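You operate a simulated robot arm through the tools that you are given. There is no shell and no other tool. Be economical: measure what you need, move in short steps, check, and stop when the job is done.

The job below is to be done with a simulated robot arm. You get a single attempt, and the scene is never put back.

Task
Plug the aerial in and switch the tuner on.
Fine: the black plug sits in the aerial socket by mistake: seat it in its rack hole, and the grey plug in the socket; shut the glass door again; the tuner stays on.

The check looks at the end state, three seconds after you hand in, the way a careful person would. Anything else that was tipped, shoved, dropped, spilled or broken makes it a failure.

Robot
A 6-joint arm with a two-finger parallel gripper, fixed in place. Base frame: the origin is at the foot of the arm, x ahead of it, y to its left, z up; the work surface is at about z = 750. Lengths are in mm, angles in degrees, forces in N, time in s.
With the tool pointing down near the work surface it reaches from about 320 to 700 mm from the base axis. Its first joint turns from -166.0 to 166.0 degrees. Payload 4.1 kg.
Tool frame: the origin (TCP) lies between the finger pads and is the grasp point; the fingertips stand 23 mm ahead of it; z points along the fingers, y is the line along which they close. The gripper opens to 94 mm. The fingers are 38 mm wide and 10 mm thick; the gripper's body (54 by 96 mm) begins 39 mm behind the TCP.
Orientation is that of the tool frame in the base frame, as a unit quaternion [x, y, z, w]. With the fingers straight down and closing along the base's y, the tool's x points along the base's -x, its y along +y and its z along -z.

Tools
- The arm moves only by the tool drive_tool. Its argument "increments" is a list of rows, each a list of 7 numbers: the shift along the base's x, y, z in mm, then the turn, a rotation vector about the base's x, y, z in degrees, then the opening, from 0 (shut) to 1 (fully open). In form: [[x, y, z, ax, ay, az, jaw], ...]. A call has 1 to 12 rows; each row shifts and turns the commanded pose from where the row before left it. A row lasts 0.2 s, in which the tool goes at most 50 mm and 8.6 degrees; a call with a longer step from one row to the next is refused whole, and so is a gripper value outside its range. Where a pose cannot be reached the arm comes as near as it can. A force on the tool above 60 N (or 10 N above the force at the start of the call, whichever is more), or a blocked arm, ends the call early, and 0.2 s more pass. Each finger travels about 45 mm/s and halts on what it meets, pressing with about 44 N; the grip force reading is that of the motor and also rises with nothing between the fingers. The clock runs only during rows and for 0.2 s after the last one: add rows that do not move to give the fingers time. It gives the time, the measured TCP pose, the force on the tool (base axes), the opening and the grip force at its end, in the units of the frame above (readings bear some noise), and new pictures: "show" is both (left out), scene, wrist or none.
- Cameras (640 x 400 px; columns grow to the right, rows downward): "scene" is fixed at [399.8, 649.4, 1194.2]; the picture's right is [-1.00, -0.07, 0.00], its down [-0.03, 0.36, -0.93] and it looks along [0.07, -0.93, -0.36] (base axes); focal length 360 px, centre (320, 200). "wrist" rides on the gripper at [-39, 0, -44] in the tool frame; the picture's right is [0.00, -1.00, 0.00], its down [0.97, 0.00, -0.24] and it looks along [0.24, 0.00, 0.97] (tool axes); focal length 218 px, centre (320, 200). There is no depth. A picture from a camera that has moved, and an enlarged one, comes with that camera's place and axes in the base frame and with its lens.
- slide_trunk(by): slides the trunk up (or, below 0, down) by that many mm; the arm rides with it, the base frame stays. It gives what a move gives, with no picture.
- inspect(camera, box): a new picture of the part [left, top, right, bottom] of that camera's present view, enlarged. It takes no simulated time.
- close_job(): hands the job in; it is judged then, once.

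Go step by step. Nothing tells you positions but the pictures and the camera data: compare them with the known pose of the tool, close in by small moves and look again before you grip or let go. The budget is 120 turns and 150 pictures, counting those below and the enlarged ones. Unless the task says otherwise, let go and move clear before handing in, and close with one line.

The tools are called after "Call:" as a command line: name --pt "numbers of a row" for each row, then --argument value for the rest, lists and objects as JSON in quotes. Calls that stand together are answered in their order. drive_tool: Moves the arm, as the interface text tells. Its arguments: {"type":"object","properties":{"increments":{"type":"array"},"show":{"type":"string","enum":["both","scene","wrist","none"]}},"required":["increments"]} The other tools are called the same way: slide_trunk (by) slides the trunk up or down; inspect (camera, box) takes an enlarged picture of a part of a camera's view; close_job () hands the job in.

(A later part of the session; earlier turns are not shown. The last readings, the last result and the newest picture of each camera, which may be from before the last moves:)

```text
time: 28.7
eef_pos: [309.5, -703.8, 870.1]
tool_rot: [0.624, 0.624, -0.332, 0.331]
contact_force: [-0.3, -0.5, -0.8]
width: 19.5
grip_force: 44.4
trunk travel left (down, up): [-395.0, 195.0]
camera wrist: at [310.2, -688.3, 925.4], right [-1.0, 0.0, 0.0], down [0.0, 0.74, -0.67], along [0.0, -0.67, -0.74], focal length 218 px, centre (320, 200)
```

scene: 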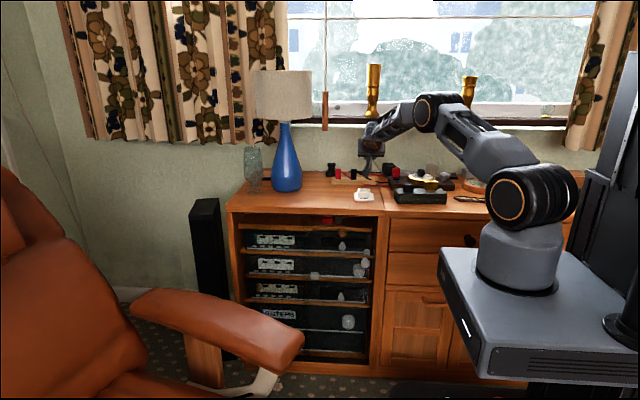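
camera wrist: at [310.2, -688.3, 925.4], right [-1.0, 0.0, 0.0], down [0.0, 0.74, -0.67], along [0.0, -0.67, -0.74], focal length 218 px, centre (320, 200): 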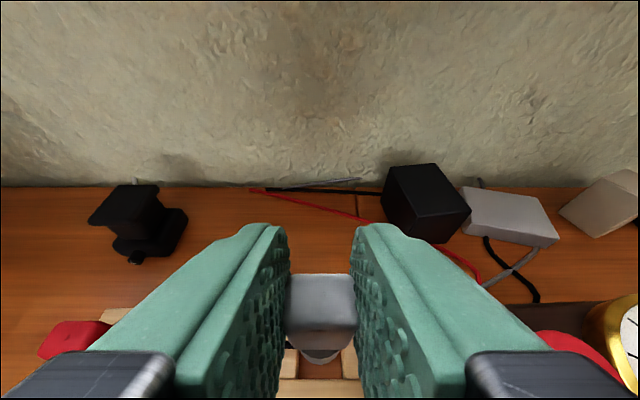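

The grey plug is out. I carry it over the socket (335,-540).

Call:
drive_tool --pt "0 40 0 0 0 0 0.1" --pt "0 40 0 0 0 0 0.1" --pt "12 40 0 0 0 0 0.1" --pt "12 40 0 0 0 0 0.1" --pt "1 9 0 0 0 0 0.1" --pt "0 0 0 0 0 0 0.1"

Call:
inspect --camera "wrist" --box '[250, 240, 410, 400]'

Call:
inspect --camera "scene" --box '[320, 155, 400, 205]'

```text
time: 30.1
eef_pos: [336.6, -534.1, 868.7]
tool_rot: [0.625, 0.624, -0.332, 0.332]
contact_force: [-0.1, -0.4, -0.6]
width: 19.4
grip_force: 44.3
trunk travel left (down, up): [-395.0, 195.0]
camera wrist: at [336.0, -518.0, 925.4], right [-1.0, 0.0, 0.0], down [0.0, 0.74, -0.67], along [0.0, -0.67, -0.74], focal length 218 px, centre (320, 200)
```

scene: 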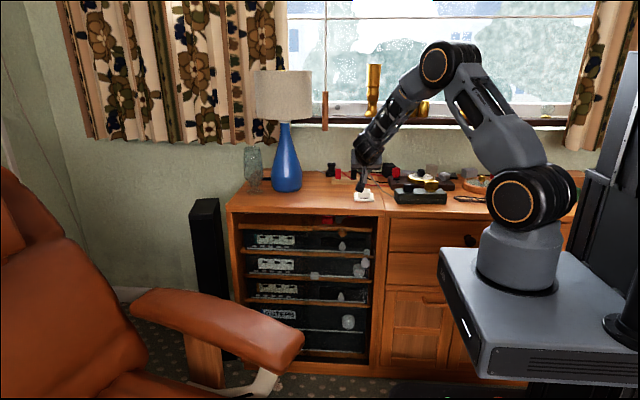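
wrist: 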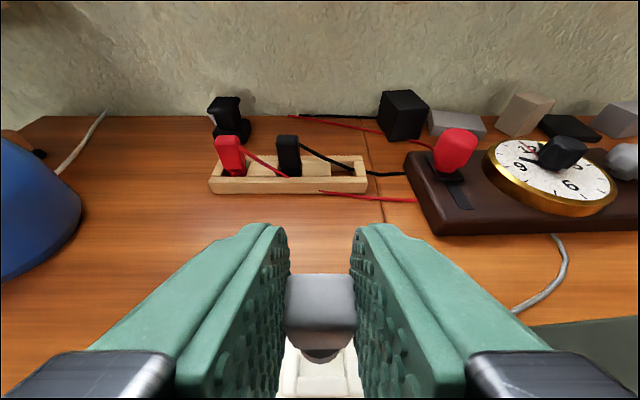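

```text
2.50 times, centred on (330, 320) of wrist
camera zoom: at [336.0, -518.0, 925.4], right [-1.0, 0.0, 0.0], down [0.0, 0.74, -0.67], along [0.0, -0.67, -0.74], focal length 546 px, centre (295, -100)
```

zoom: 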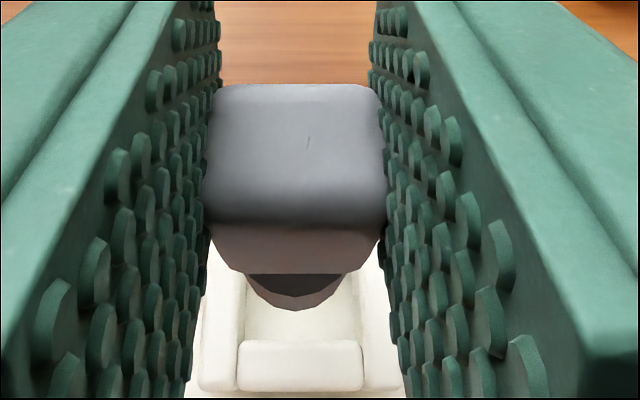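

```text
8.00 times, centred on (360, 180) of scene
camera zoom: at [399.8, 649.4, 1194.2], right [-1.0, -0.07, 0.0], down [-0.03, 0.36, -0.93], along [0.07, -0.93, -0.36], focal length 2877 px, centre (0, 360)
```

zoom: 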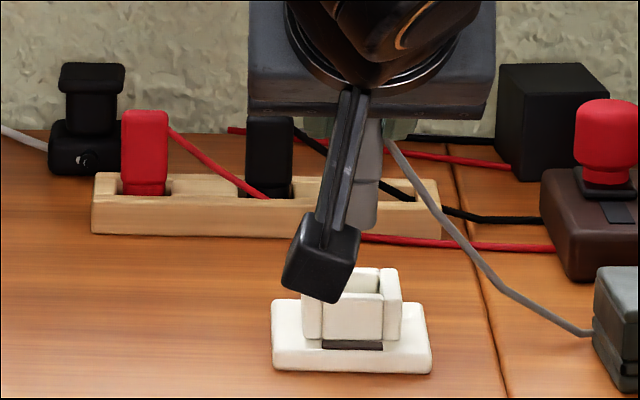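

Aligned in x; I shift 2 mm further in y and lower into the socket by steps.

Call:
drive_tool --pt "0 -2 -15 0 0 0 0.1" --pt "0 0 -15 0 0 0 0.1" --pt "0 0 -6 0 0 0 0.1" --pt "0 0 0 0 0 0 0.1" --show "none"

Call:
inspect --camera "wrist" --box '[250, 240, 410, 400]'

```text
time: 31.1
eef_pos: [335.4, -537.5, 839.2]
tool_rot: [0.623, 0.622, -0.334, 0.337]
contact_force: [2.4, 0.5, 36.3]
width: 19.9
grip_force: 44.3
trunk travel left (down, up): [-395.0, 195.0]
```

```text
2.50 times, centred on (330, 320) of wrist
camera zoom: at [335.6, -520.2, 895.9], right [-1.0, 0.0, 0.0], down [0.0, 0.73, -0.68], along [0.0, -0.68, -0.73], focal length 546 px, centre (295, -100)
```

zoom: 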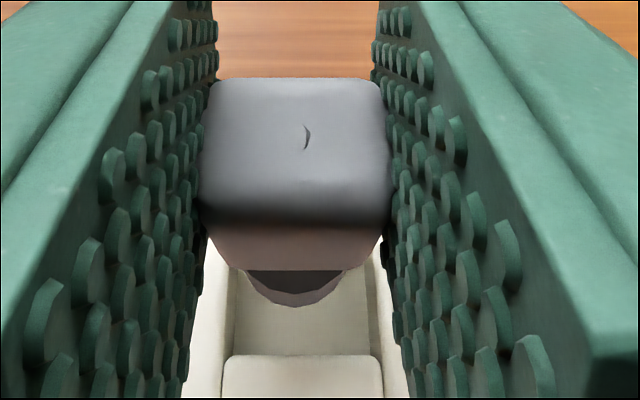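

It touched the back wall at z≈839 (36 N): the plug's foot is about 3 mm too far back. I lift 8 mm, shift +3 mm in y, and try down gently.

Call:
drive_tool --pt "0 0 10 0 0 0 0.1" --pt "0 3 0 0 0 0 0.1" --pt "0 0 0 0 0 0 0.1" --show "none"

Call:
inspect --camera "wrist" --box '[250, 240, 410, 400]'

Call:
inspect --camera "scene" --box '[340, 165, 388, 205]'

```text
time: 31.9
eef_pos: [335.1, -533.3, 841.4]
tool_rot: [0.625, 0.625, -0.331, 0.332]
contact_force: [0.7, 0.6, -0.2]
width: 19.7
grip_force: 44.2
trunk travel left (down, up): [-395.0, 195.0]
```

```text
2.50 times, centred on (330, 320) of wrist
camera zoom: at [335.5, -517.2, 898.2], right [-1.0, 0.0, 0.0], down [0.0, 0.74, -0.67], along [0.0, -0.67, -0.74], focal length 546 px, centre (295, -100)
```

zoom: 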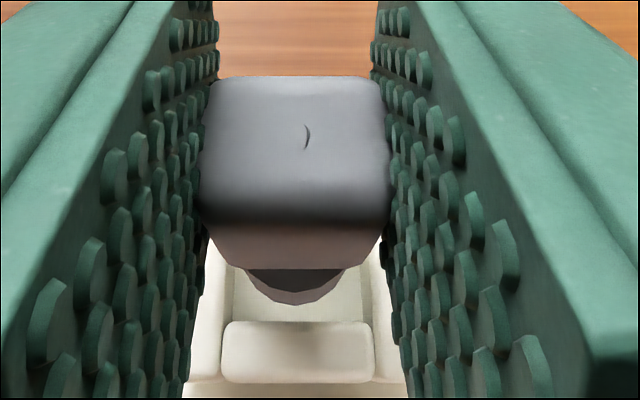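

```text
10.00 times, centred on (364, 185) of scene
camera zoom: at [399.8, 649.4, 1194.2], right [-1.0, -0.07, 0.0], down [-0.03, 0.36, -0.93], along [0.07, -0.93, -0.36], focal length 3596 px, centre (-120, 350)
```

zoom: 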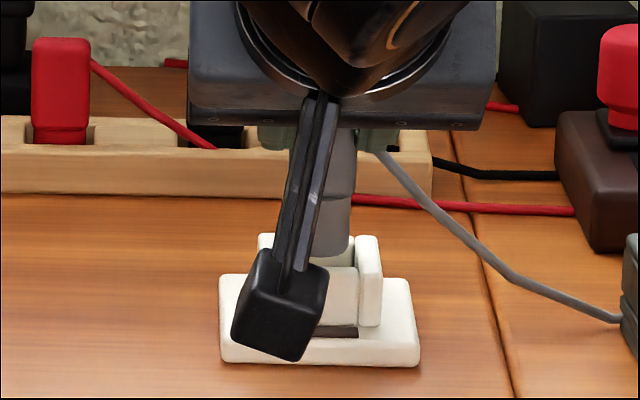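

It now appears centred above the opening. I lower gently again.

Call:
drive_tool --pt "0 0 -3 0 0 0 0.1" --pt "0 0 -3 0 0 0 0.1" --pt "0 0 0 0 0 0 0.1" --show "none"

Call:
inspect --camera "wrist" --box '[250, 240, 410, 400]'

```text
time: 32.7
eef_pos: [336.2, -534.5, 836.9]
tool_rot: [0.624, 0.624, -0.332, 0.332]
contact_force: [-0.6, 0.0, -0.1]
width: 19.8
grip_force: 43.8
trunk travel left (down, up): [-395.0, 195.0]
```

```text
2.50 times, centred on (330, 320) of wrist
camera zoom: at [335.5, -518.0, 893.2], right [-1.0, 0.0, 0.0], down [0.0, 0.74, -0.67], along [0.0, -0.67, -0.74], focal length 546 px, centre (295, -100)
```

zoom: 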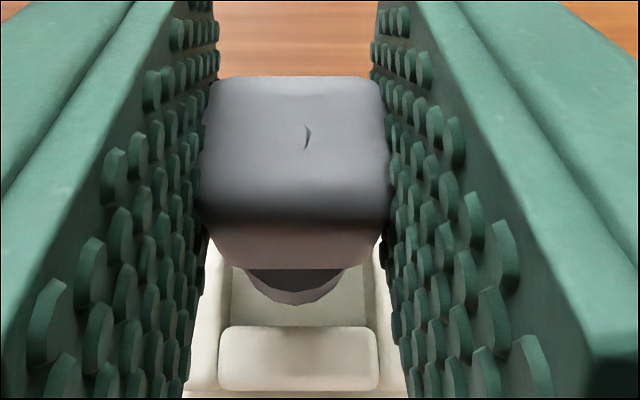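

No contact; continuing down.

Call:
drive_tool --pt "0 0 -4 0 0 0 0.1" --pt "0 0 -4 0 0 0 0.1" --pt "0 0 0 0 0 0 0.1" --show "none"

Call:
inspect --camera "wrist" --box '[250, 240, 410, 400]'

Call:
inspect --camera "scene" --box '[340, 165, 388, 205]'

```text
time: 33.5
eef_pos: [334.9, -534.1, 828.8]
tool_rot: [0.625, 0.624, -0.333, 0.331]
contact_force: [-1.0, -0.1, 0.0]
width: 19.8
grip_force: 44.1
trunk travel left (down, up): [-395.0, 195.0]
```

```text
2.50 times, centred on (330, 320) of wrist
camera zoom: at [335.6, -517.5, 885.4], right [-1.0, 0.0, 0.0], down [0.0, 0.74, -0.67], along [0.0, -0.67, -0.74], focal length 546 px, centre (295, -100)
```

zoom: 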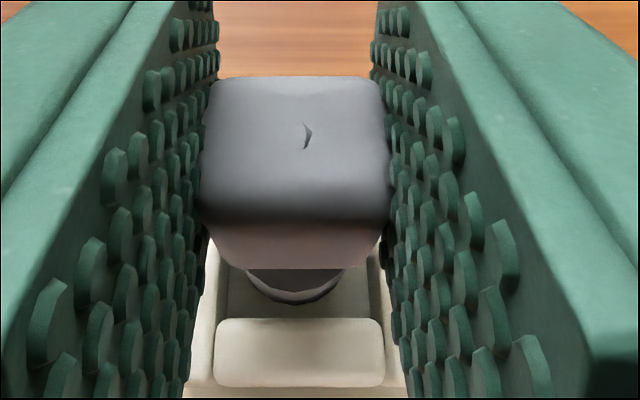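

```text
10.00 times, centred on (364, 185) of scene
camera zoom: at [399.8, 649.4, 1194.2], right [-1.0, -0.07, 0.0], down [-0.03, 0.36, -0.93], along [0.07, -0.93, -0.36], focal length 3596 px, centre (-120, 350)
```

zoom: 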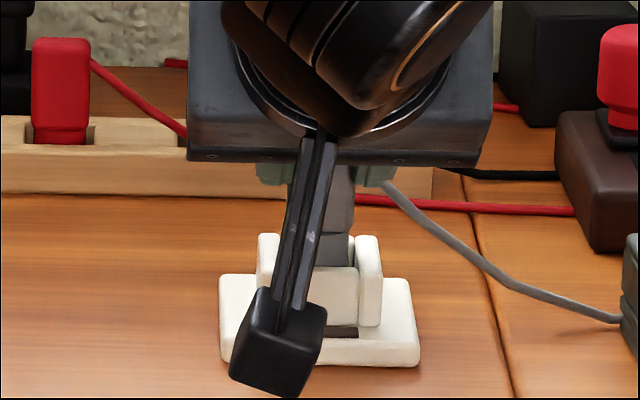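

It has entered between the walls without force. I go on down to seat it.

Call:
drive_tool --pt "0 0 -4 0 0 0 0.1" --pt "0 0 -4 0 0 0 0.1" --pt "0 0 -2 0 0 0 0.1" --pt "0 0 0 0 0 0 0.1" --show "wrist"

```text
time: 34.5
eef_pos: [336.0, -533.8, 820.1]
tool_rot: [0.625, 0.624, -0.332, 0.332]
contact_force: [-0.7, 0.1, 6.9]
width: 19.7
grip_force: 43.9
trunk travel left (down, up): [-395.0, 195.0]
camera wrist: at [335.6, -517.8, 876.5], right [-1.0, 0.0, 0.0], down [0.0, 0.74, -0.67], along [0.0, -0.67, -0.74], focal length 218 px, centre (320, 200)
```

wrist: 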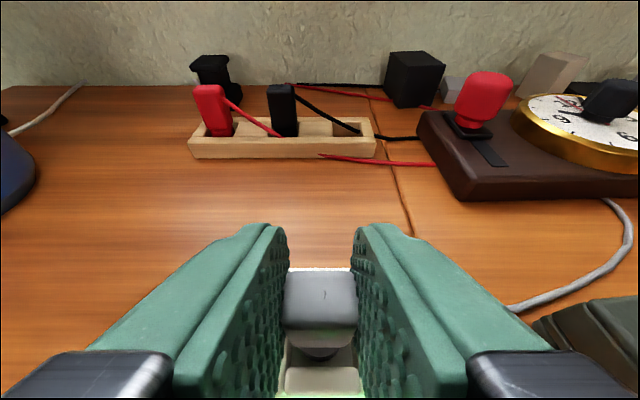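

It bottoms out at z≈820 as predicted, and a green glow appears at the socket's window. I press slightly, then look.

Call:
drive_tool --pt "0 0 -1.5 0 0 0 0.1" --pt "0 0 0 0 0 0 0.1" --show "none"

Call:
inspect --camera "scene" --box '[340, 165, 388, 205]'

```text
time: 35.1
eef_pos: [334.8, -533.3, 819.6]
tool_rot: [0.624, 0.623, -0.333, 0.334]
contact_force: [1.1, -0.3, 17.1]
width: 20.1
grip_force: 43.8
trunk travel left (down, up): [-395.0, 195.0]
```

```text
10.00 times, centred on (364, 185) of scene
camera zoom: at [399.8, 649.4, 1194.2], right [-1.0, -0.07, 0.0], down [-0.03, 0.36, -0.93], along [0.07, -0.93, -0.36], focal length 3596 px, centre (-120, 350)
```

zoom: 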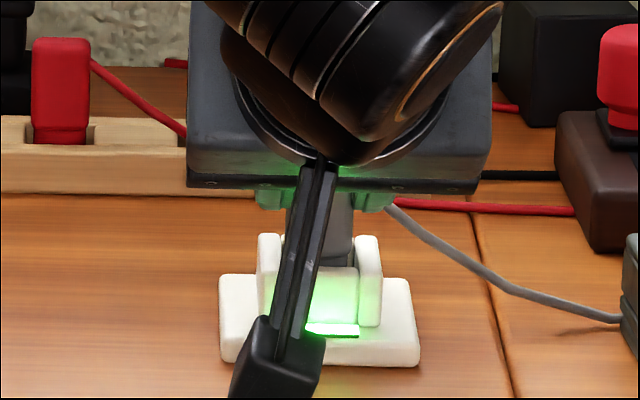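

The socket lights green: the aerial is plugged. I release and withdraw up and back.

Call:
drive_tool --pt "0 0 1 0 0 0 0.45" --pt "0 0 0 0 0 0 0.45" --pt "0 0 0 0 0 0 0.45" --pt "0 5 25 0 0 0 0.45" --pt "0 20 40 0 0 0 0.45" --pt "0 45 10 0 0 0 0.45" --pt "0 45 0 0 0 0 0.45"

Call:
inspect --camera "scene" --box '[225, 205, 385, 305]'

```text
time: 36.7
eef_pos: [335.7, -415.2, 893.1]
tool_rot: [0.625, 0.624, -0.332, 0.331]
contact_force: [0.8, 0.2, 0.3]
width: 42.1
grip_force: 0.1
trunk travel left (down, up): [-395.0, 195.0]
camera wrist: at [336.2, -400.2, 950.7], right [-1.0, 0.0, 0.0], down [0.0, 0.74, -0.67], along [0.0, -0.67, -0.74], focal length 218 px, centre (320, 200)
```

scene: 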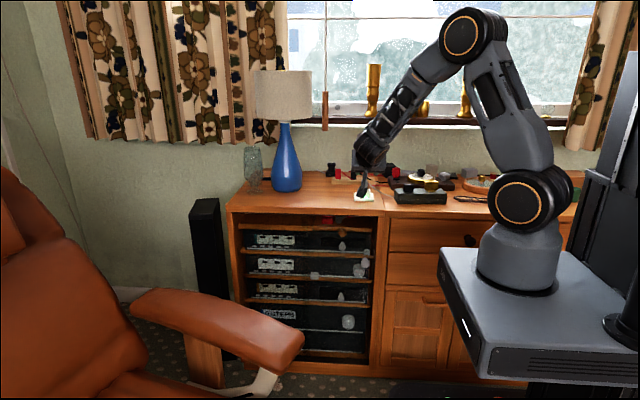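
wrist: 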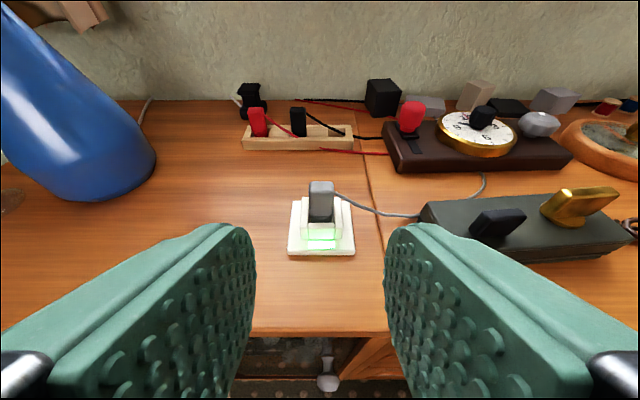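

```text
4.00 times, centred on (305, 255) of scene
camera zoom: at [399.8, 649.4, 1194.2], right [-1.0, -0.07, 0.0], down [-0.03, 0.36, -0.93], along [0.07, -0.93, -0.36], focal length 1438 px, centre (380, -20)
```

zoom: 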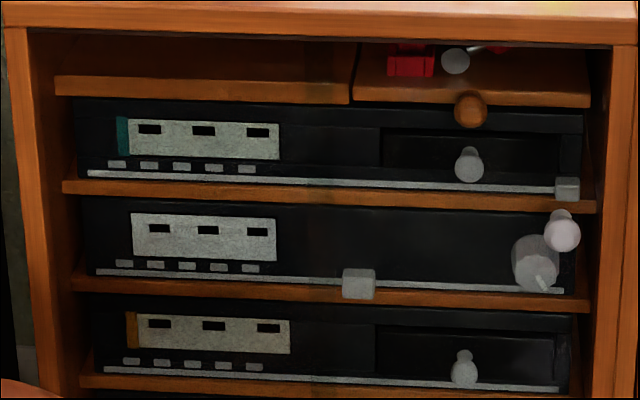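

The grey plug is lit and upright. Now the cabinet front: I pull back from the cabinet, make the tool horizontal, and lower the trunk to look in.

Call:
drive_tool --pt "15 40 0 -8 0 0 0.3" --pt "20 40 0 -8 0 0 0.3" --pt "25 40 0 -8 0 0 0.3" --pt "30 20 0 -8 0 0 0.3" --show "none"

Call:
slide_trunk --by -230

Call:
drive_tool --pt "0 0 0 0 0 0 0.3"

```text
time: 37.7
eef_pos: [426.4, -277.9, 894.3]
tool_rot: [0.508, 0.508, -0.492, 0.492]
contact_force: [-0.3, -0.8, 1.0]
width: 28.4
grip_force: 0.1
trunk travel left (down, up): [-395.0, 195.0]
```

```text
time: 40.1
eef_pos: [426.2, -278.1, 662.6]
tool_rot: [0.51, 0.508, -0.492, 0.49]
contact_force: [0.5, 0.7, -0.6]
width: 28.2
grip_force: 0.1
trunk travel left (down, up): [-165.0, 425.0]
```

```text
time: 40.5
eef_pos: [425.9, -279.1, 663.0]
tool_rot: [0.51, 0.508, -0.491, 0.49]
contact_force: [0.6, 0.2, -0.4]
width: 28.4
grip_force: 0.1
trunk travel left (down, up): [-165.0, 425.0]
camera wrist: at [426.4, -235.1, 703.5], right [-1.0, 0.0, 0.0], down [0.0, 0.27, -0.96], along [0.0, -0.96, -0.27], focal length 218 px, centre (320, 200)
```

scene: 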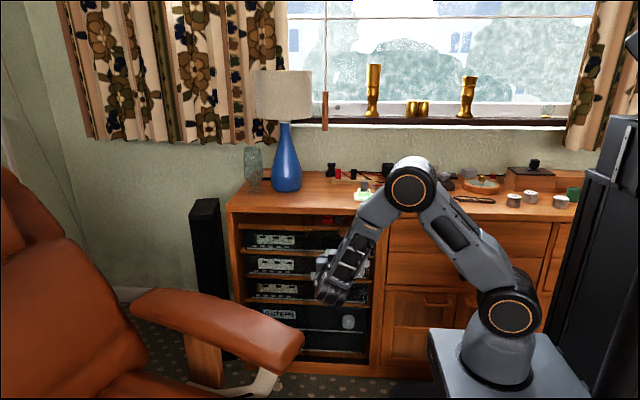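
wrist: 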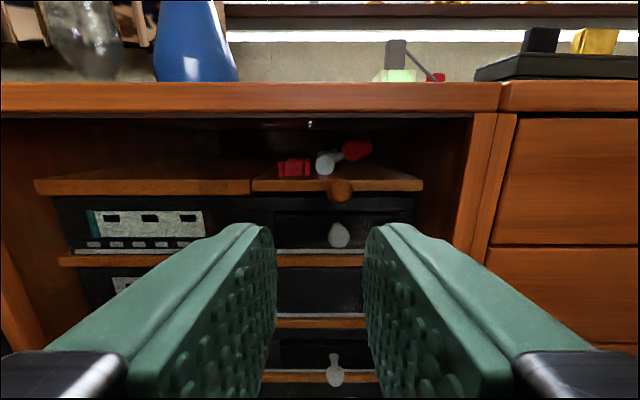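

I see the cabinet interior; the fingers hide the middle. I zoom in on what is visible.

Call:
inspect --camera "wrist" --box '[0, 100, 240, 260]'

Call:
inspect --camera "wrist" --box '[230, 110, 510, 280]'

Call:
inspect --camera "wrist" --box '[240, 230, 400, 400]'

```text
2.50 times, centred on (120, 180) of wrist
camera zoom: at [426.4, -235.1, 703.5], right [-1.0, 0.0, 0.0], down [0.0, 0.27, -0.96], along [0.0, -0.96, -0.27], focal length 546 px, centre (820, 250)
```

zoom: 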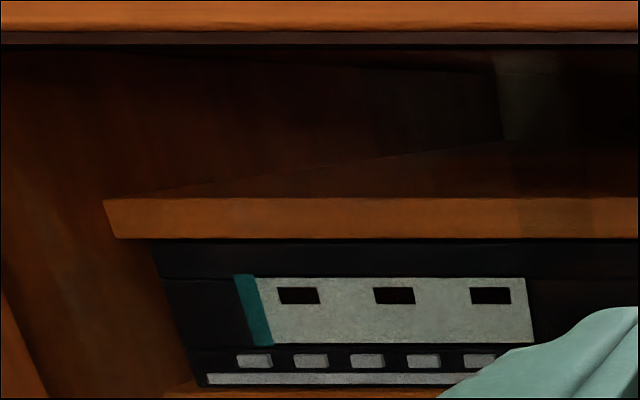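

```text
2.29 times, centred on (370, 195) of wrist
camera zoom: at [426.4, -235.1, 703.5], right [-1.0, 0.0, 0.0], down [0.0, 0.27, -0.96], along [0.0, -0.96, -0.27], focal length 499 px, centre (206, 211)
```

zoom: 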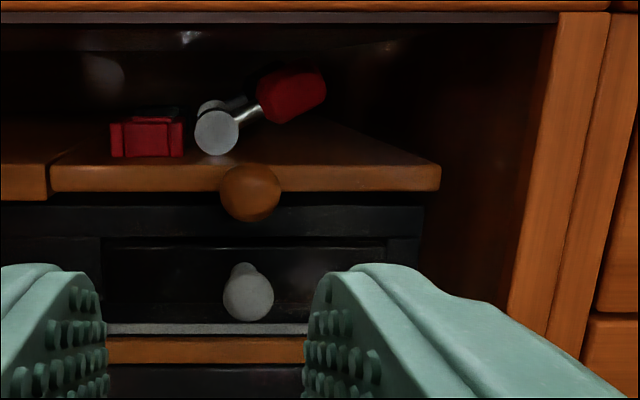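

```text
2.35 times, centred on (320, 315) of wrist
camera zoom: at [426.4, -235.1, 703.5], right [-1.0, 0.0, 0.0], down [0.0, 0.27, -0.96], along [0.0, -0.96, -0.27], focal length 514 px, centre (320, -71)
```

zoom: 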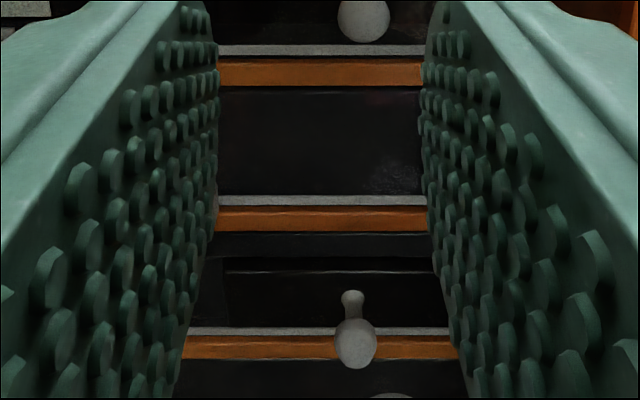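

I lower the tool by about 120 mm and back off a little to bring the devices and door handle above the fingers in view.

Call:
drive_tool --pt "0 5 -40 0 0 0 0.3" --pt "0 5 -40 0 0 0 0.3" --pt "0 5 -40 0 0 0 0.3"

Call:
inspect --camera "wrist" --box '[240, 60, 480, 240]'

Call:
inspect --camera "wrist" --box '[20, 60, 260, 240]'

```text
time: 41.3
eef_pos: [426.3, -264.3, 543.1]
tool_rot: [0.509, 0.508, -0.492, 0.492]
contact_force: [-0.1, 0.4, 0.2]
width: 28.3
grip_force: 0.0
trunk travel left (down, up): [-165.0, 425.0]
camera wrist: at [426.0, -220.7, 583.4], right [-1.0, 0.0, 0.0], down [0.0, 0.27, -0.96], along [0.0, -0.96, -0.27], focal length 218 px, centre (320, 200)
```

scene: 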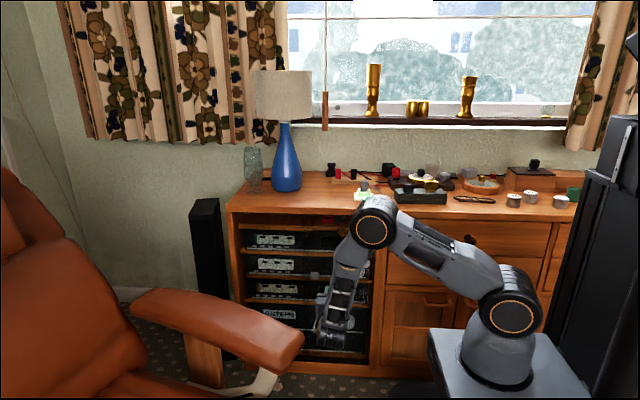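
wrist: 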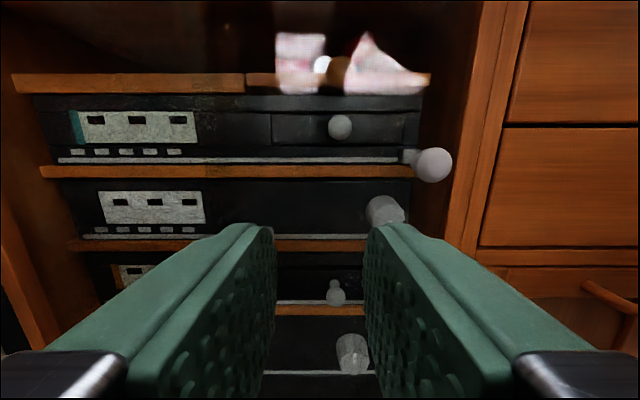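

```text
2.22 times, centred on (360, 150) of wrist
camera zoom: at [426.0, -220.7, 583.4], right [-1.0, 0.0, 0.0], down [0.0, 0.27, -0.96], along [0.0, -0.96, -0.27], focal length 485 px, centre (231, 311)
```

zoom: 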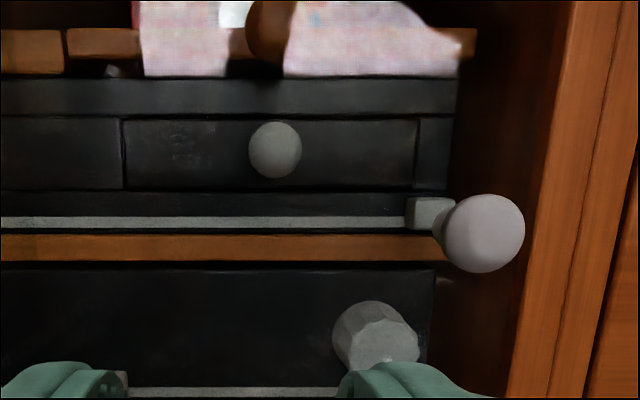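

```text
2.22 times, centred on (140, 150) of wrist
camera zoom: at [426.0, -220.7, 583.4], right [-1.0, 0.0, 0.0], down [0.0, 0.27, -0.96], along [0.0, -0.96, -0.27], focal length 485 px, centre (720, 311)
```

zoom: 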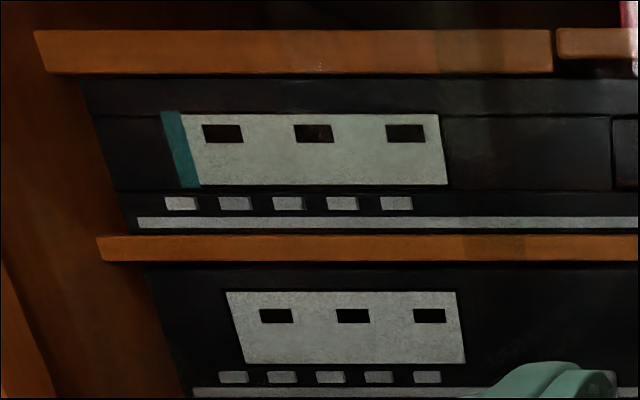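

A sliding glass pane seems to cover the right half, with a white knob at about (326,-415,561). I lower with the trunk to see the lower devices and read the labels.

Call:
slide_trunk --by -110

Call:
drive_tool --pt "0 0 0 0 0 0 0.3"

Call:
inspect --camera "wrist" --box '[240, 40, 480, 240]'

Call:
inspect --camera "wrist" --box '[20, 40, 260, 240]'

```text
time: 42.8
eef_pos: [425.6, -265.1, 433.7]
tool_rot: [0.509, 0.508, -0.491, 0.491]
contact_force: [0.2, 1.2, -0.4]
width: 28.0
grip_force: 0.0
trunk travel left (down, up): [-55.0, 535.0]
```

```text
time: 43.1
eef_pos: [426.5, -264.8, 433.7]
tool_rot: [0.509, 0.508, -0.491, 0.491]
contact_force: [-0.2, 0.2, 0.0]
width: 28.4
grip_force: 0.1
trunk travel left (down, up): [-55.0, 535.0]
camera wrist: at [426.1, -220.8, 473.5], right [-1.0, 0.0, 0.0], down [0.0, 0.27, -0.96], along [0.0, -0.96, -0.27], focal length 218 px, centre (320, 200)
```

scene: 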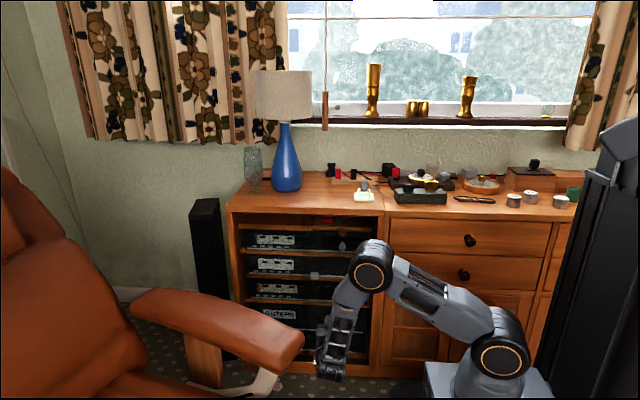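
wrist: 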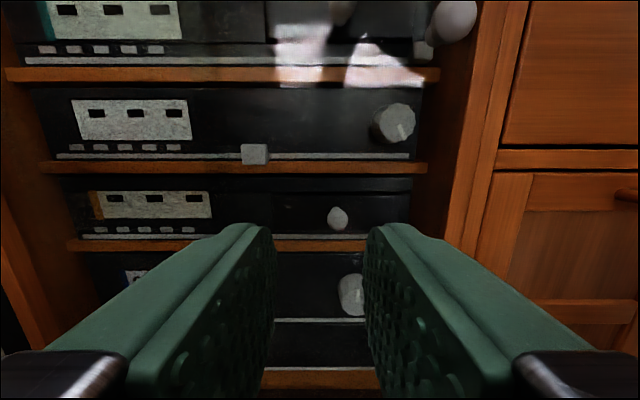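

```text
2.00 times, centred on (360, 140) of wrist
camera zoom: at [426.1, -220.8, 473.5], right [-1.0, 0.0, 0.0], down [0.0, 0.27, -0.96], along [0.0, -0.96, -0.27], focal length 436 px, centre (240, 320)
```

zoom: 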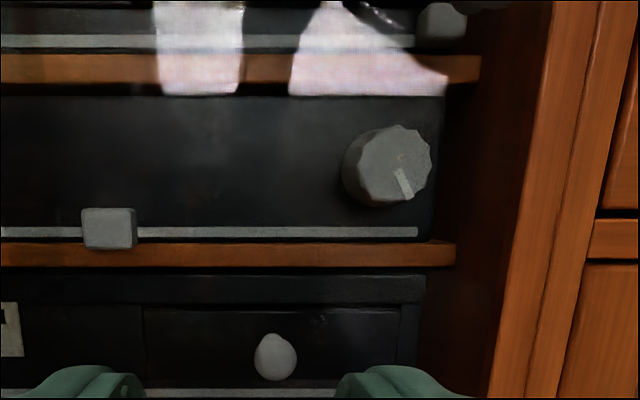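

```text
2.00 times, centred on (140, 140) of wrist
camera zoom: at [426.1, -220.8, 473.5], right [-1.0, 0.0, 0.0], down [0.0, 0.27, -0.96], along [0.0, -0.96, -0.27], focal length 436 px, centre (680, 320)
```

zoom: 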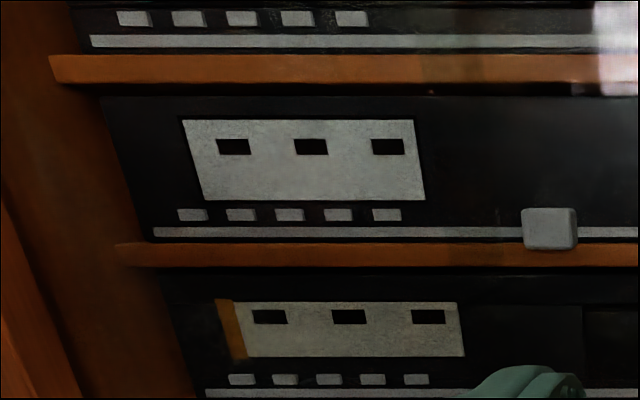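

I still need to read the lowest device; I lower another 110 mm.

Call:
drive_tool --pt "30 0 -40 0 0 0 0.3" --pt "30 0 -40 0 0 0 0.3" --pt "10 0 -30 0 0 0 0.3" --show "wrist"

Call:
inspect --camera "wrist" --box '[60, 60, 300, 240]'

Call:
inspect --camera "wrist" --box '[280, 60, 500, 240]'

```text
time: 44.0
eef_pos: [496.9, -263.0, 323.1]
tool_rot: [0.509, 0.508, -0.491, 0.492]
contact_force: [0.4, -0.2, 0.1]
width: 28.3
grip_force: 0.1
trunk travel left (down, up): [-55.0, 535.0]
camera wrist: at [496.2, -220.4, 363.2], right [-1.0, 0.0, 0.0], down [0.0, 0.27, -0.96], along [0.0, -0.96, -0.27], focal length 218 px, centre (320, 200)
```

wrist: 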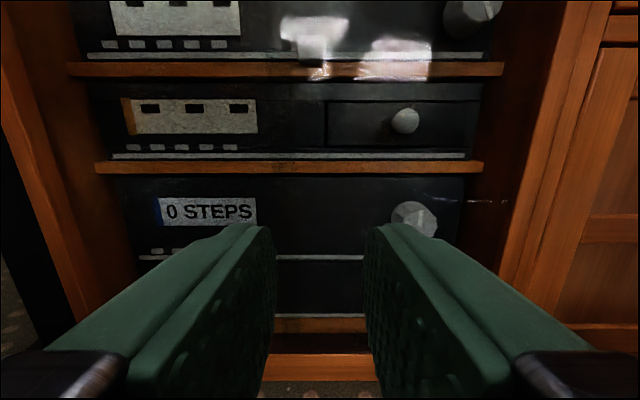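

```text
2.22 times, centred on (180, 150) of wrist
camera zoom: at [496.2, -220.4, 363.2], right [-1.0, 0.0, 0.0], down [0.0, 0.27, -0.96], along [0.0, -0.96, -0.27], focal length 485 px, centre (631, 311)
```

zoom: 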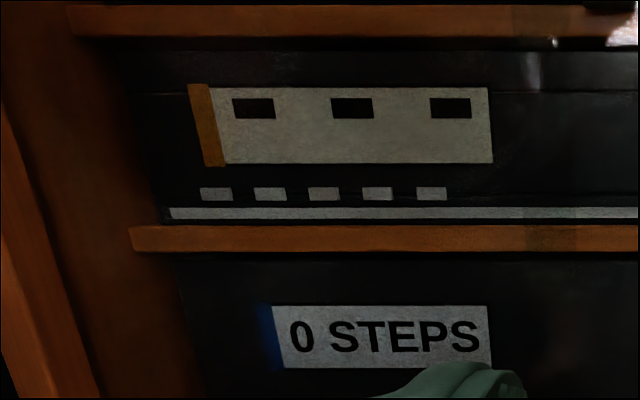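

```text
2.22 times, centred on (390, 150) of wrist
camera zoom: at [496.2, -220.4, 363.2], right [-1.0, 0.0, 0.0], down [0.0, 0.27, -0.96], along [0.0, -0.96, -0.27], focal length 485 px, centre (164, 311)
```

zoom: 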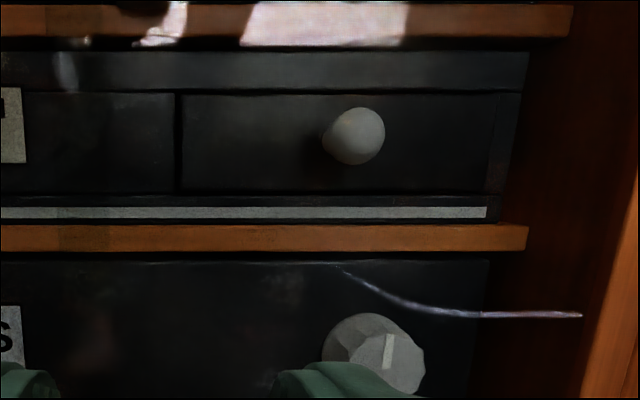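

The rack shows several look-alike units; I compare with the tabletop devices in closer view before deciding which is the tuner.

Call:
inspect --camera "scene" --box '[380, 155, 480, 217]'

Call:
inspect --camera "scene" --box '[470, 150, 590, 225]'

Call:
inspect --camera "scene" --box '[235, 220, 345, 330]'

```text
6.40 times, centred on (430, 186) of scene
camera zoom: at [399.8, 649.4, 1194.2], right [-1.0, -0.07, 0.0], down [-0.03, 0.36, -0.93], along [0.07, -0.93, -0.36], focal length 2301 px, centre (-384, 290)
```

zoom: 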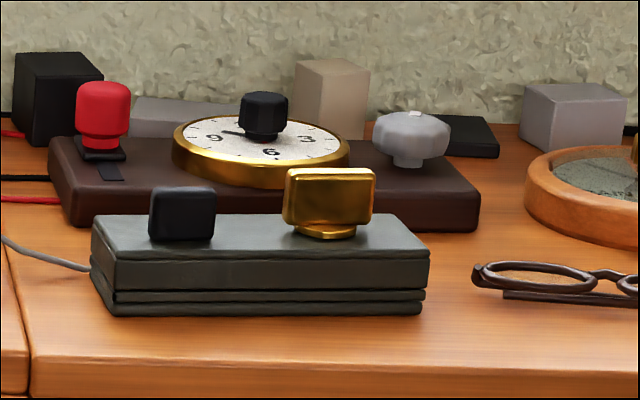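

```text
5.33 times, centred on (530, 188) of scene
camera zoom: at [399.8, 649.4, 1194.2], right [-1.0, -0.07, 0.0], down [-0.03, 0.36, -0.93], along [0.07, -0.93, -0.36], focal length 1918 px, centre (-800, 267)
```

zoom: 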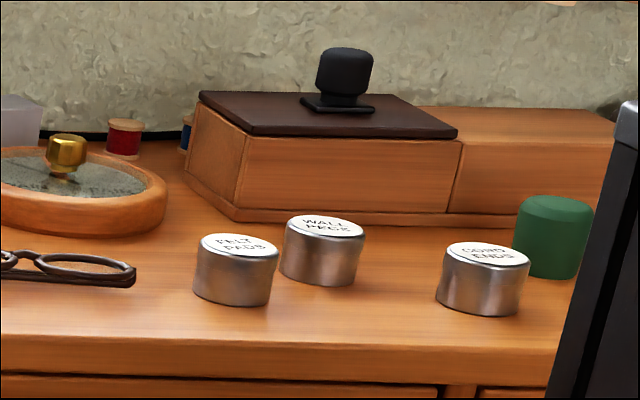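

```text
3.64 times, centred on (290, 275) of scene
camera zoom: at [399.8, 649.4, 1194.2], right [-1.0, -0.07, 0.0], down [-0.03, 0.36, -0.93], along [0.07, -0.93, -0.36], focal length 1308 px, centre (429, -73)
```

zoom: 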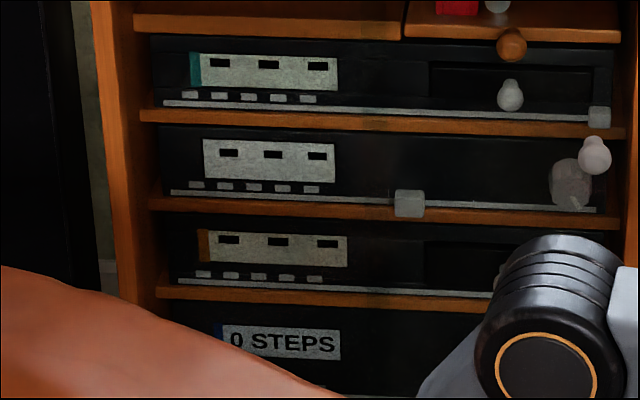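

The tabletop things look like unrelated clutter, so the tuner should be one of the rack units behind glass. I go closer to see the panes' edges and the fronts.

Call:
drive_tool --pt "0 -20 45 0 0 0 0.3" --pt "0 -20 45 0 0 0 0.3" --pt "0 -20 40 0 0 0 0.3" --pt "0 -20 0 0 0 0 0.3" --show "wrist"

Call:
inspect --camera "wrist" --box '[0, 0, 320, 230]'

Call:
inspect --camera "wrist" --box '[300, 0, 620, 230]'

```text
time: 45.0
eef_pos: [496.8, -344.0, 451.8]
tool_rot: [0.509, 0.508, -0.492, 0.491]
contact_force: [-0.7, 0.2, -0.4]
width: 28.2
grip_force: 0.1
trunk travel left (down, up): [-55.0, 535.0]
camera wrist: at [496.1, -300.8, 493.3], right [-1.0, 0.0, 0.0], down [0.0, 0.27, -0.96], along [0.0, -0.96, -0.27], focal length 218 px, centre (320, 200)
```

wrist: 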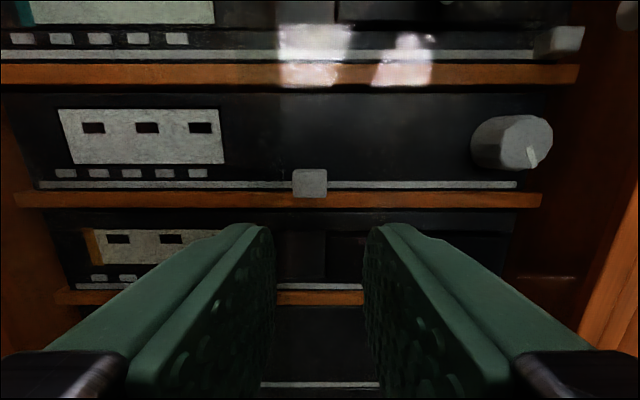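

```text
1.74 times, centred on (160, 115) of wrist
camera zoom: at [496.1, -300.8, 493.3], right [-1.0, 0.0, 0.0], down [0.0, 0.27, -0.96], along [0.0, -0.96, -0.27], focal length 380 px, centre (598, 348)
```

zoom: 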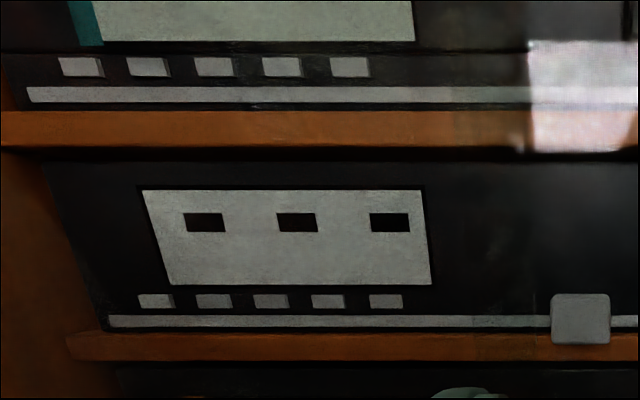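

```text
1.74 times, centred on (460, 115) of wrist
camera zoom: at [496.1, -300.8, 493.3], right [-1.0, 0.0, 0.0], down [0.0, 0.27, -0.96], along [0.0, -0.96, -0.27], focal length 380 px, centre (76, 348)
```

zoom: 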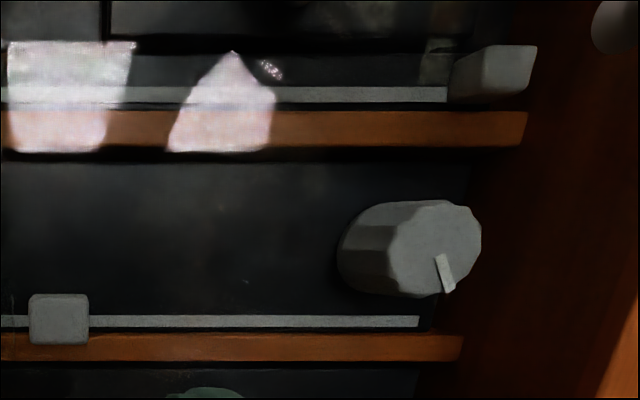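

The right glass pane (overlapping the left one near x 510–535) has the white knob at about (326,-415,561). I'll raise the trunk by 110, then line up in front of the knob.

Call:
drive_tool --pt "-20 30 0 0 0 0 0.45" --pt "-35 10 0 0 0 0 0.45" --show "none"

Call:
slide_trunk --by 110

Call:
drive_tool --pt "-40 0 0 0 0 0 0.5" --pt "-40 0 0 0 0 0 0.5" --pt "-36 0 0 0 0 0 0.5" --pt "0 0 0 0 0 0 0.5"

```text
time: 45.5
eef_pos: [440.9, -304.1, 452.8]
tool_rot: [0.509, 0.509, -0.491, 0.491]
contact_force: [0.7, 0.0, -0.1]
width: 42.3
grip_force: 0.1
trunk travel left (down, up): [-55.0, 535.0]
```

```text
time: 47.0
eef_pos: [441.3, -303.8, 564.2]
tool_rot: [0.509, 0.508, -0.491, 0.491]
contact_force: [-1.0, -0.3, -0.6]
width: 42.5
grip_force: 0.1
trunk travel left (down, up): [-165.0, 425.0]
```

```text
time: 48.0
eef_pos: [360.5, -317.7, 589.9]
tool_rot: [0.509, 0.51, -0.493, 0.488]
contact_force: [0.5, -0.8, -0.5]
width: 47.2
grip_force: 0.1
out of reach, approached as far as the arm can: row 2, 3
trunk travel left (down, up): [-165.0, 425.0]
camera wrist: at [360.9, -274.4, 630.0], right [-1.0, 0.0, 0.01], down [-0.01, 0.28, -0.96], along [-0.01, -0.96, -0.28], focal length 218 px, centre (320, 200)
```

scene: 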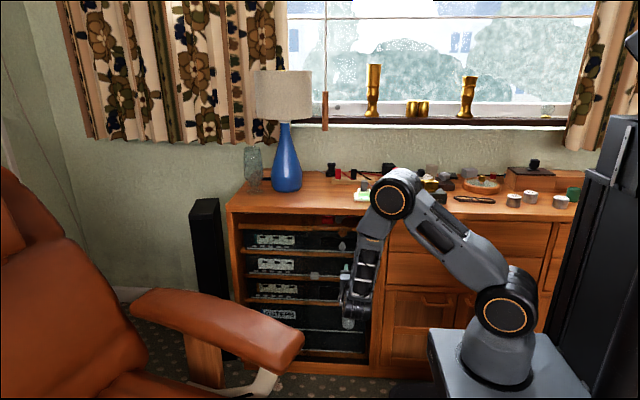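
wrist: 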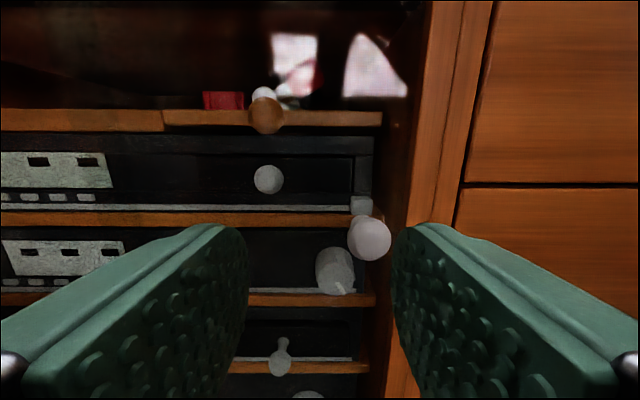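

The arm is cramped close in; going forward helps. The knob is confirmed at (325,-415,560). I move to just in front of it.

Call:
drive_tool --pt "0 -25 0 0 0 0 0.5" --pt "-15 -25 -14 0 0 0 0.5" --pt "-20 0 -15 0 0 0 0.5" --pt "0 0 0 0 0 0 0.5" --show "wrist"

```text
time: 49.0
eef_pos: [346.4, -375.2, 576.5]
tool_rot: [0.508, 0.51, -0.492, 0.489]
contact_force: [0.2, -0.7, -0.6]
width: 46.7
grip_force: 0.1
out of reach, approached as far as the arm can: row 2, 3
trunk travel left (down, up): [-165.0, 425.0]
camera wrist: at [346.3, -332.0, 616.0], right [-1.0, 0.0, 0.0], down [0.0, 0.28, -0.96], along [0.0, -0.96, -0.28], focal length 218 px, centre (320, 200)
```

wrist: 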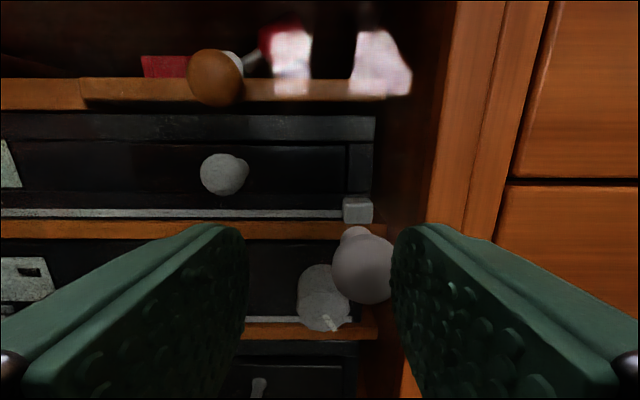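

The arm is too folded here; I raise the trunk by 150 (staying in front of the cabinet), then bring the tool down to the knob.

Call:
drive_tool --pt "0 30 0 0 0 0 0.5" --show "none"

Call:
slide_trunk --by 150

Call:
drive_tool --pt "-5 0 -40 0 0 0 0.5" --pt "-5 0 -40 0 0 0 0.5" --pt "-5 0 -40 0 0 0 0.5" --pt "-5 -20 -40 0 0 0 0.5" --pt "0 0 0 0 0 0 0.5"

```text
time: 49.4
eef_pos: [353.1, -349.6, 582.8]
tool_rot: [0.509, 0.51, -0.493, 0.489]
contact_force: [0.0, -0.1, -0.1]
width: 47.1
grip_force: 0.0
out of reach, approached as far as the arm can: row 1
trunk travel left (down, up): [-165.0, 425.0]
```

```text
time: 51.1
eef_pos: [354.2, -349.8, 731.4]
tool_rot: [0.508, 0.509, -0.493, 0.489]
contact_force: [0.3, 0.7, 0.3]
width: 46.8
grip_force: 0.0
trunk travel left (down, up): [-315.0, 275.0]
```

```text
time: 52.3
eef_pos: [387.3, -396.1, 597.2]
tool_rot: [0.508, 0.51, -0.496, 0.486]
contact_force: [0.4, 0.0, -0.2]
width: 47.0
grip_force: 0.0
out of reach, approached as far as the arm can: row 1, 2, 3, 4
trunk travel left (down, up): [-315.0, 275.0]
camera wrist: at [388.3, -352.8, 635.7], right [-1.0, 0.01, 0.01], down [-0.01, 0.28, -0.96], along [-0.01, -0.96, -0.28], focal length 218 px, centre (320, 200)
```

scene: 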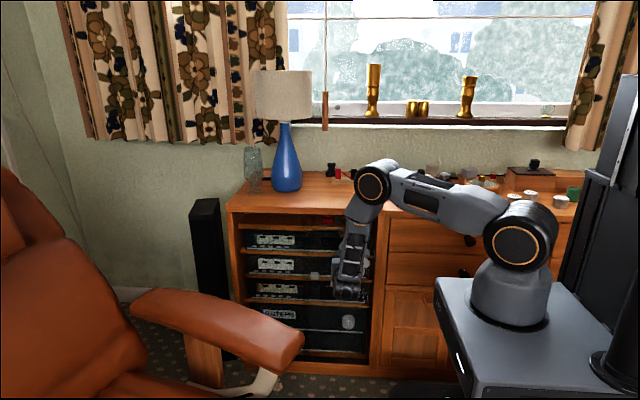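
wrist: 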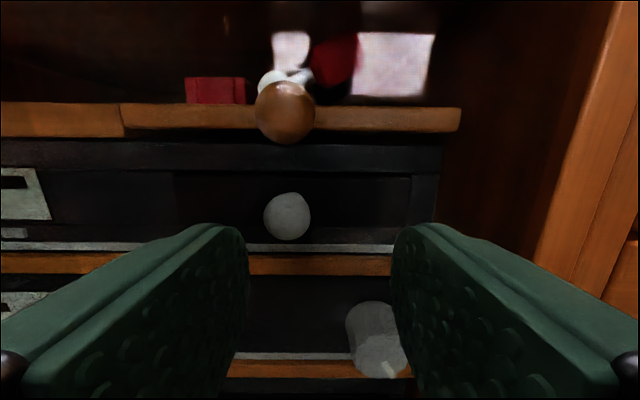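

The wrist bends too far with the forearm this steep. I'll tip the tool down about 28° and lower the trunk again by 150.

Call:
drive_tool --pt "0 20 30 8 0 0 0.5" --pt "0 20 30 8 0 0 0.5" --pt "0 10 30 8 0 0 0.5" --pt "0 0 20 4 0 0 0.5" --pt "0 0 0 0 0 0 0.5" --show "none"

Call:
slide_trunk --by -110

Call:
drive_tool --pt "0 0 0 0 0 0 0.5"

```text
time: 53.5
eef_pos: [387.8, -345.5, 704.3]
tool_rot: [0.612, 0.614, -0.354, 0.351]
contact_force: [-0.3, 0.2, 0.4]
width: 46.9
grip_force: 0.0
trunk travel left (down, up): [-315.0, 275.0]
```

```text
time: 54.9
eef_pos: [388.2, -345.7, 595.5]
tool_rot: [0.612, 0.613, -0.355, 0.351]
contact_force: [0.6, 0.5, 0.4]
width: 47.0
grip_force: 0.0
trunk travel left (down, up): [-205.0, 385.0]
```

```text
time: 55.3
eef_pos: [387.8, -346.2, 594.5]
tool_rot: [0.611, 0.614, -0.354, 0.352]
contact_force: [0.0, 0.3, 0.1]
width: 47.1
grip_force: 0.0
trunk travel left (down, up): [-205.0, 385.0]
camera wrist: at [388.2, -327.0, 650.6], right [-1.0, 0.0, 0.01], down [0.0, 0.69, -0.72], along [0.0, -0.72, -0.69], focal length 218 px, centre (320, 200)
```

scene: 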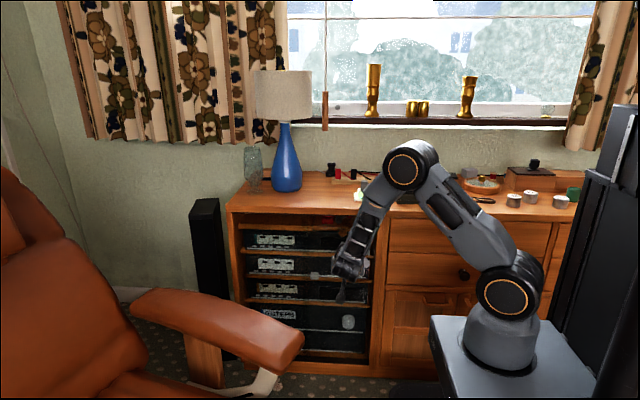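
wrist: 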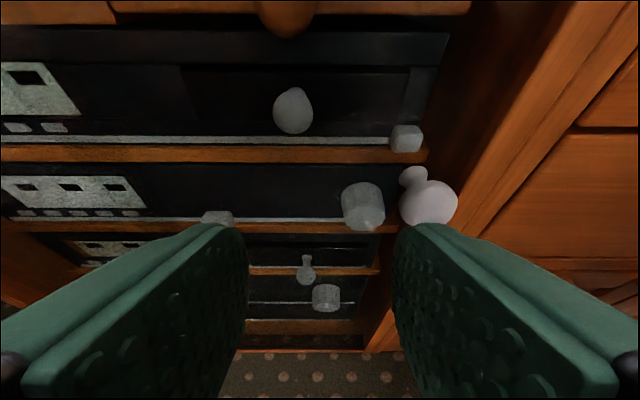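

The knob is clearly seen at (326,-415,563). I line up in front of it.

Call:
drive_tool --pt "-31 0 0 0 0 0 0.5" --pt "-31 -5 0 0 0 0 0.5" --pt "0 -15 -10 0 0 0 0.5" --pt "0 0 0 0 0 0 0.5" --show "wrist"

```text
time: 56.3
eef_pos: [324.2, -366.6, 585.2]
tool_rot: [0.612, 0.614, -0.355, 0.351]
contact_force: [0.0, 0.1, 0.4]
width: 47.1
grip_force: 0.1
trunk travel left (down, up): [-205.0, 385.0]
camera wrist: at [326.0, -347.1, 640.9], right [-1.0, 0.0, 0.01], down [0.0, 0.69, -0.72], along [0.0, -0.72, -0.69], focal length 218 px, centre (320, 200)
```

wrist: 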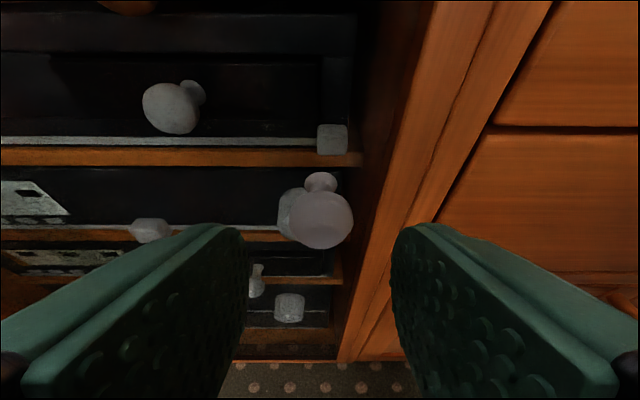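

Centred on the knob. I advance so the fingers straddle it, and close gently to grip.

Call:
drive_tool --pt "0 -16 -10 0 0 0 0.5" --pt "0 -16 -9 0 0 0 0.5" --pt "0 0 0 0 0 0 0.2" --pt "0 0 0 0 0 0 0.2" --pt "0 0 0 0 0 0 0.2" --show "wrist"

```text
time: 57.5
eef_pos: [325.4, -398.4, 566.4]
tool_rot: [0.612, 0.614, -0.355, 0.351]
contact_force: [-0.3, -0.4, 0.2]
width: 30.8
grip_force: 45.3
trunk travel left (down, up): [-205.0, 385.0]
camera wrist: at [326.3, -379.1, 621.9], right [-1.0, 0.0, 0.01], down [0.0, 0.69, -0.72], along [0.0, -0.72, -0.69], focal length 218 px, centre (320, 200)
```

wrist: 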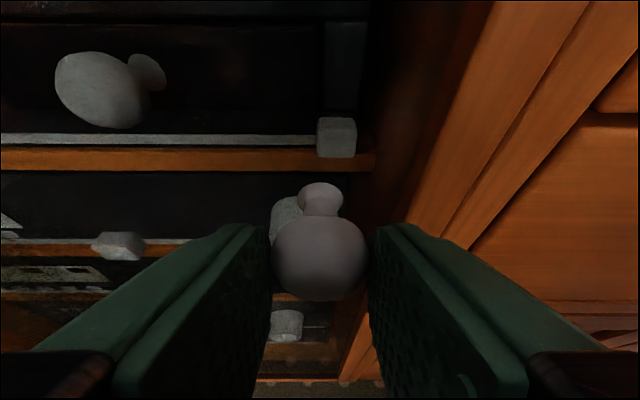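

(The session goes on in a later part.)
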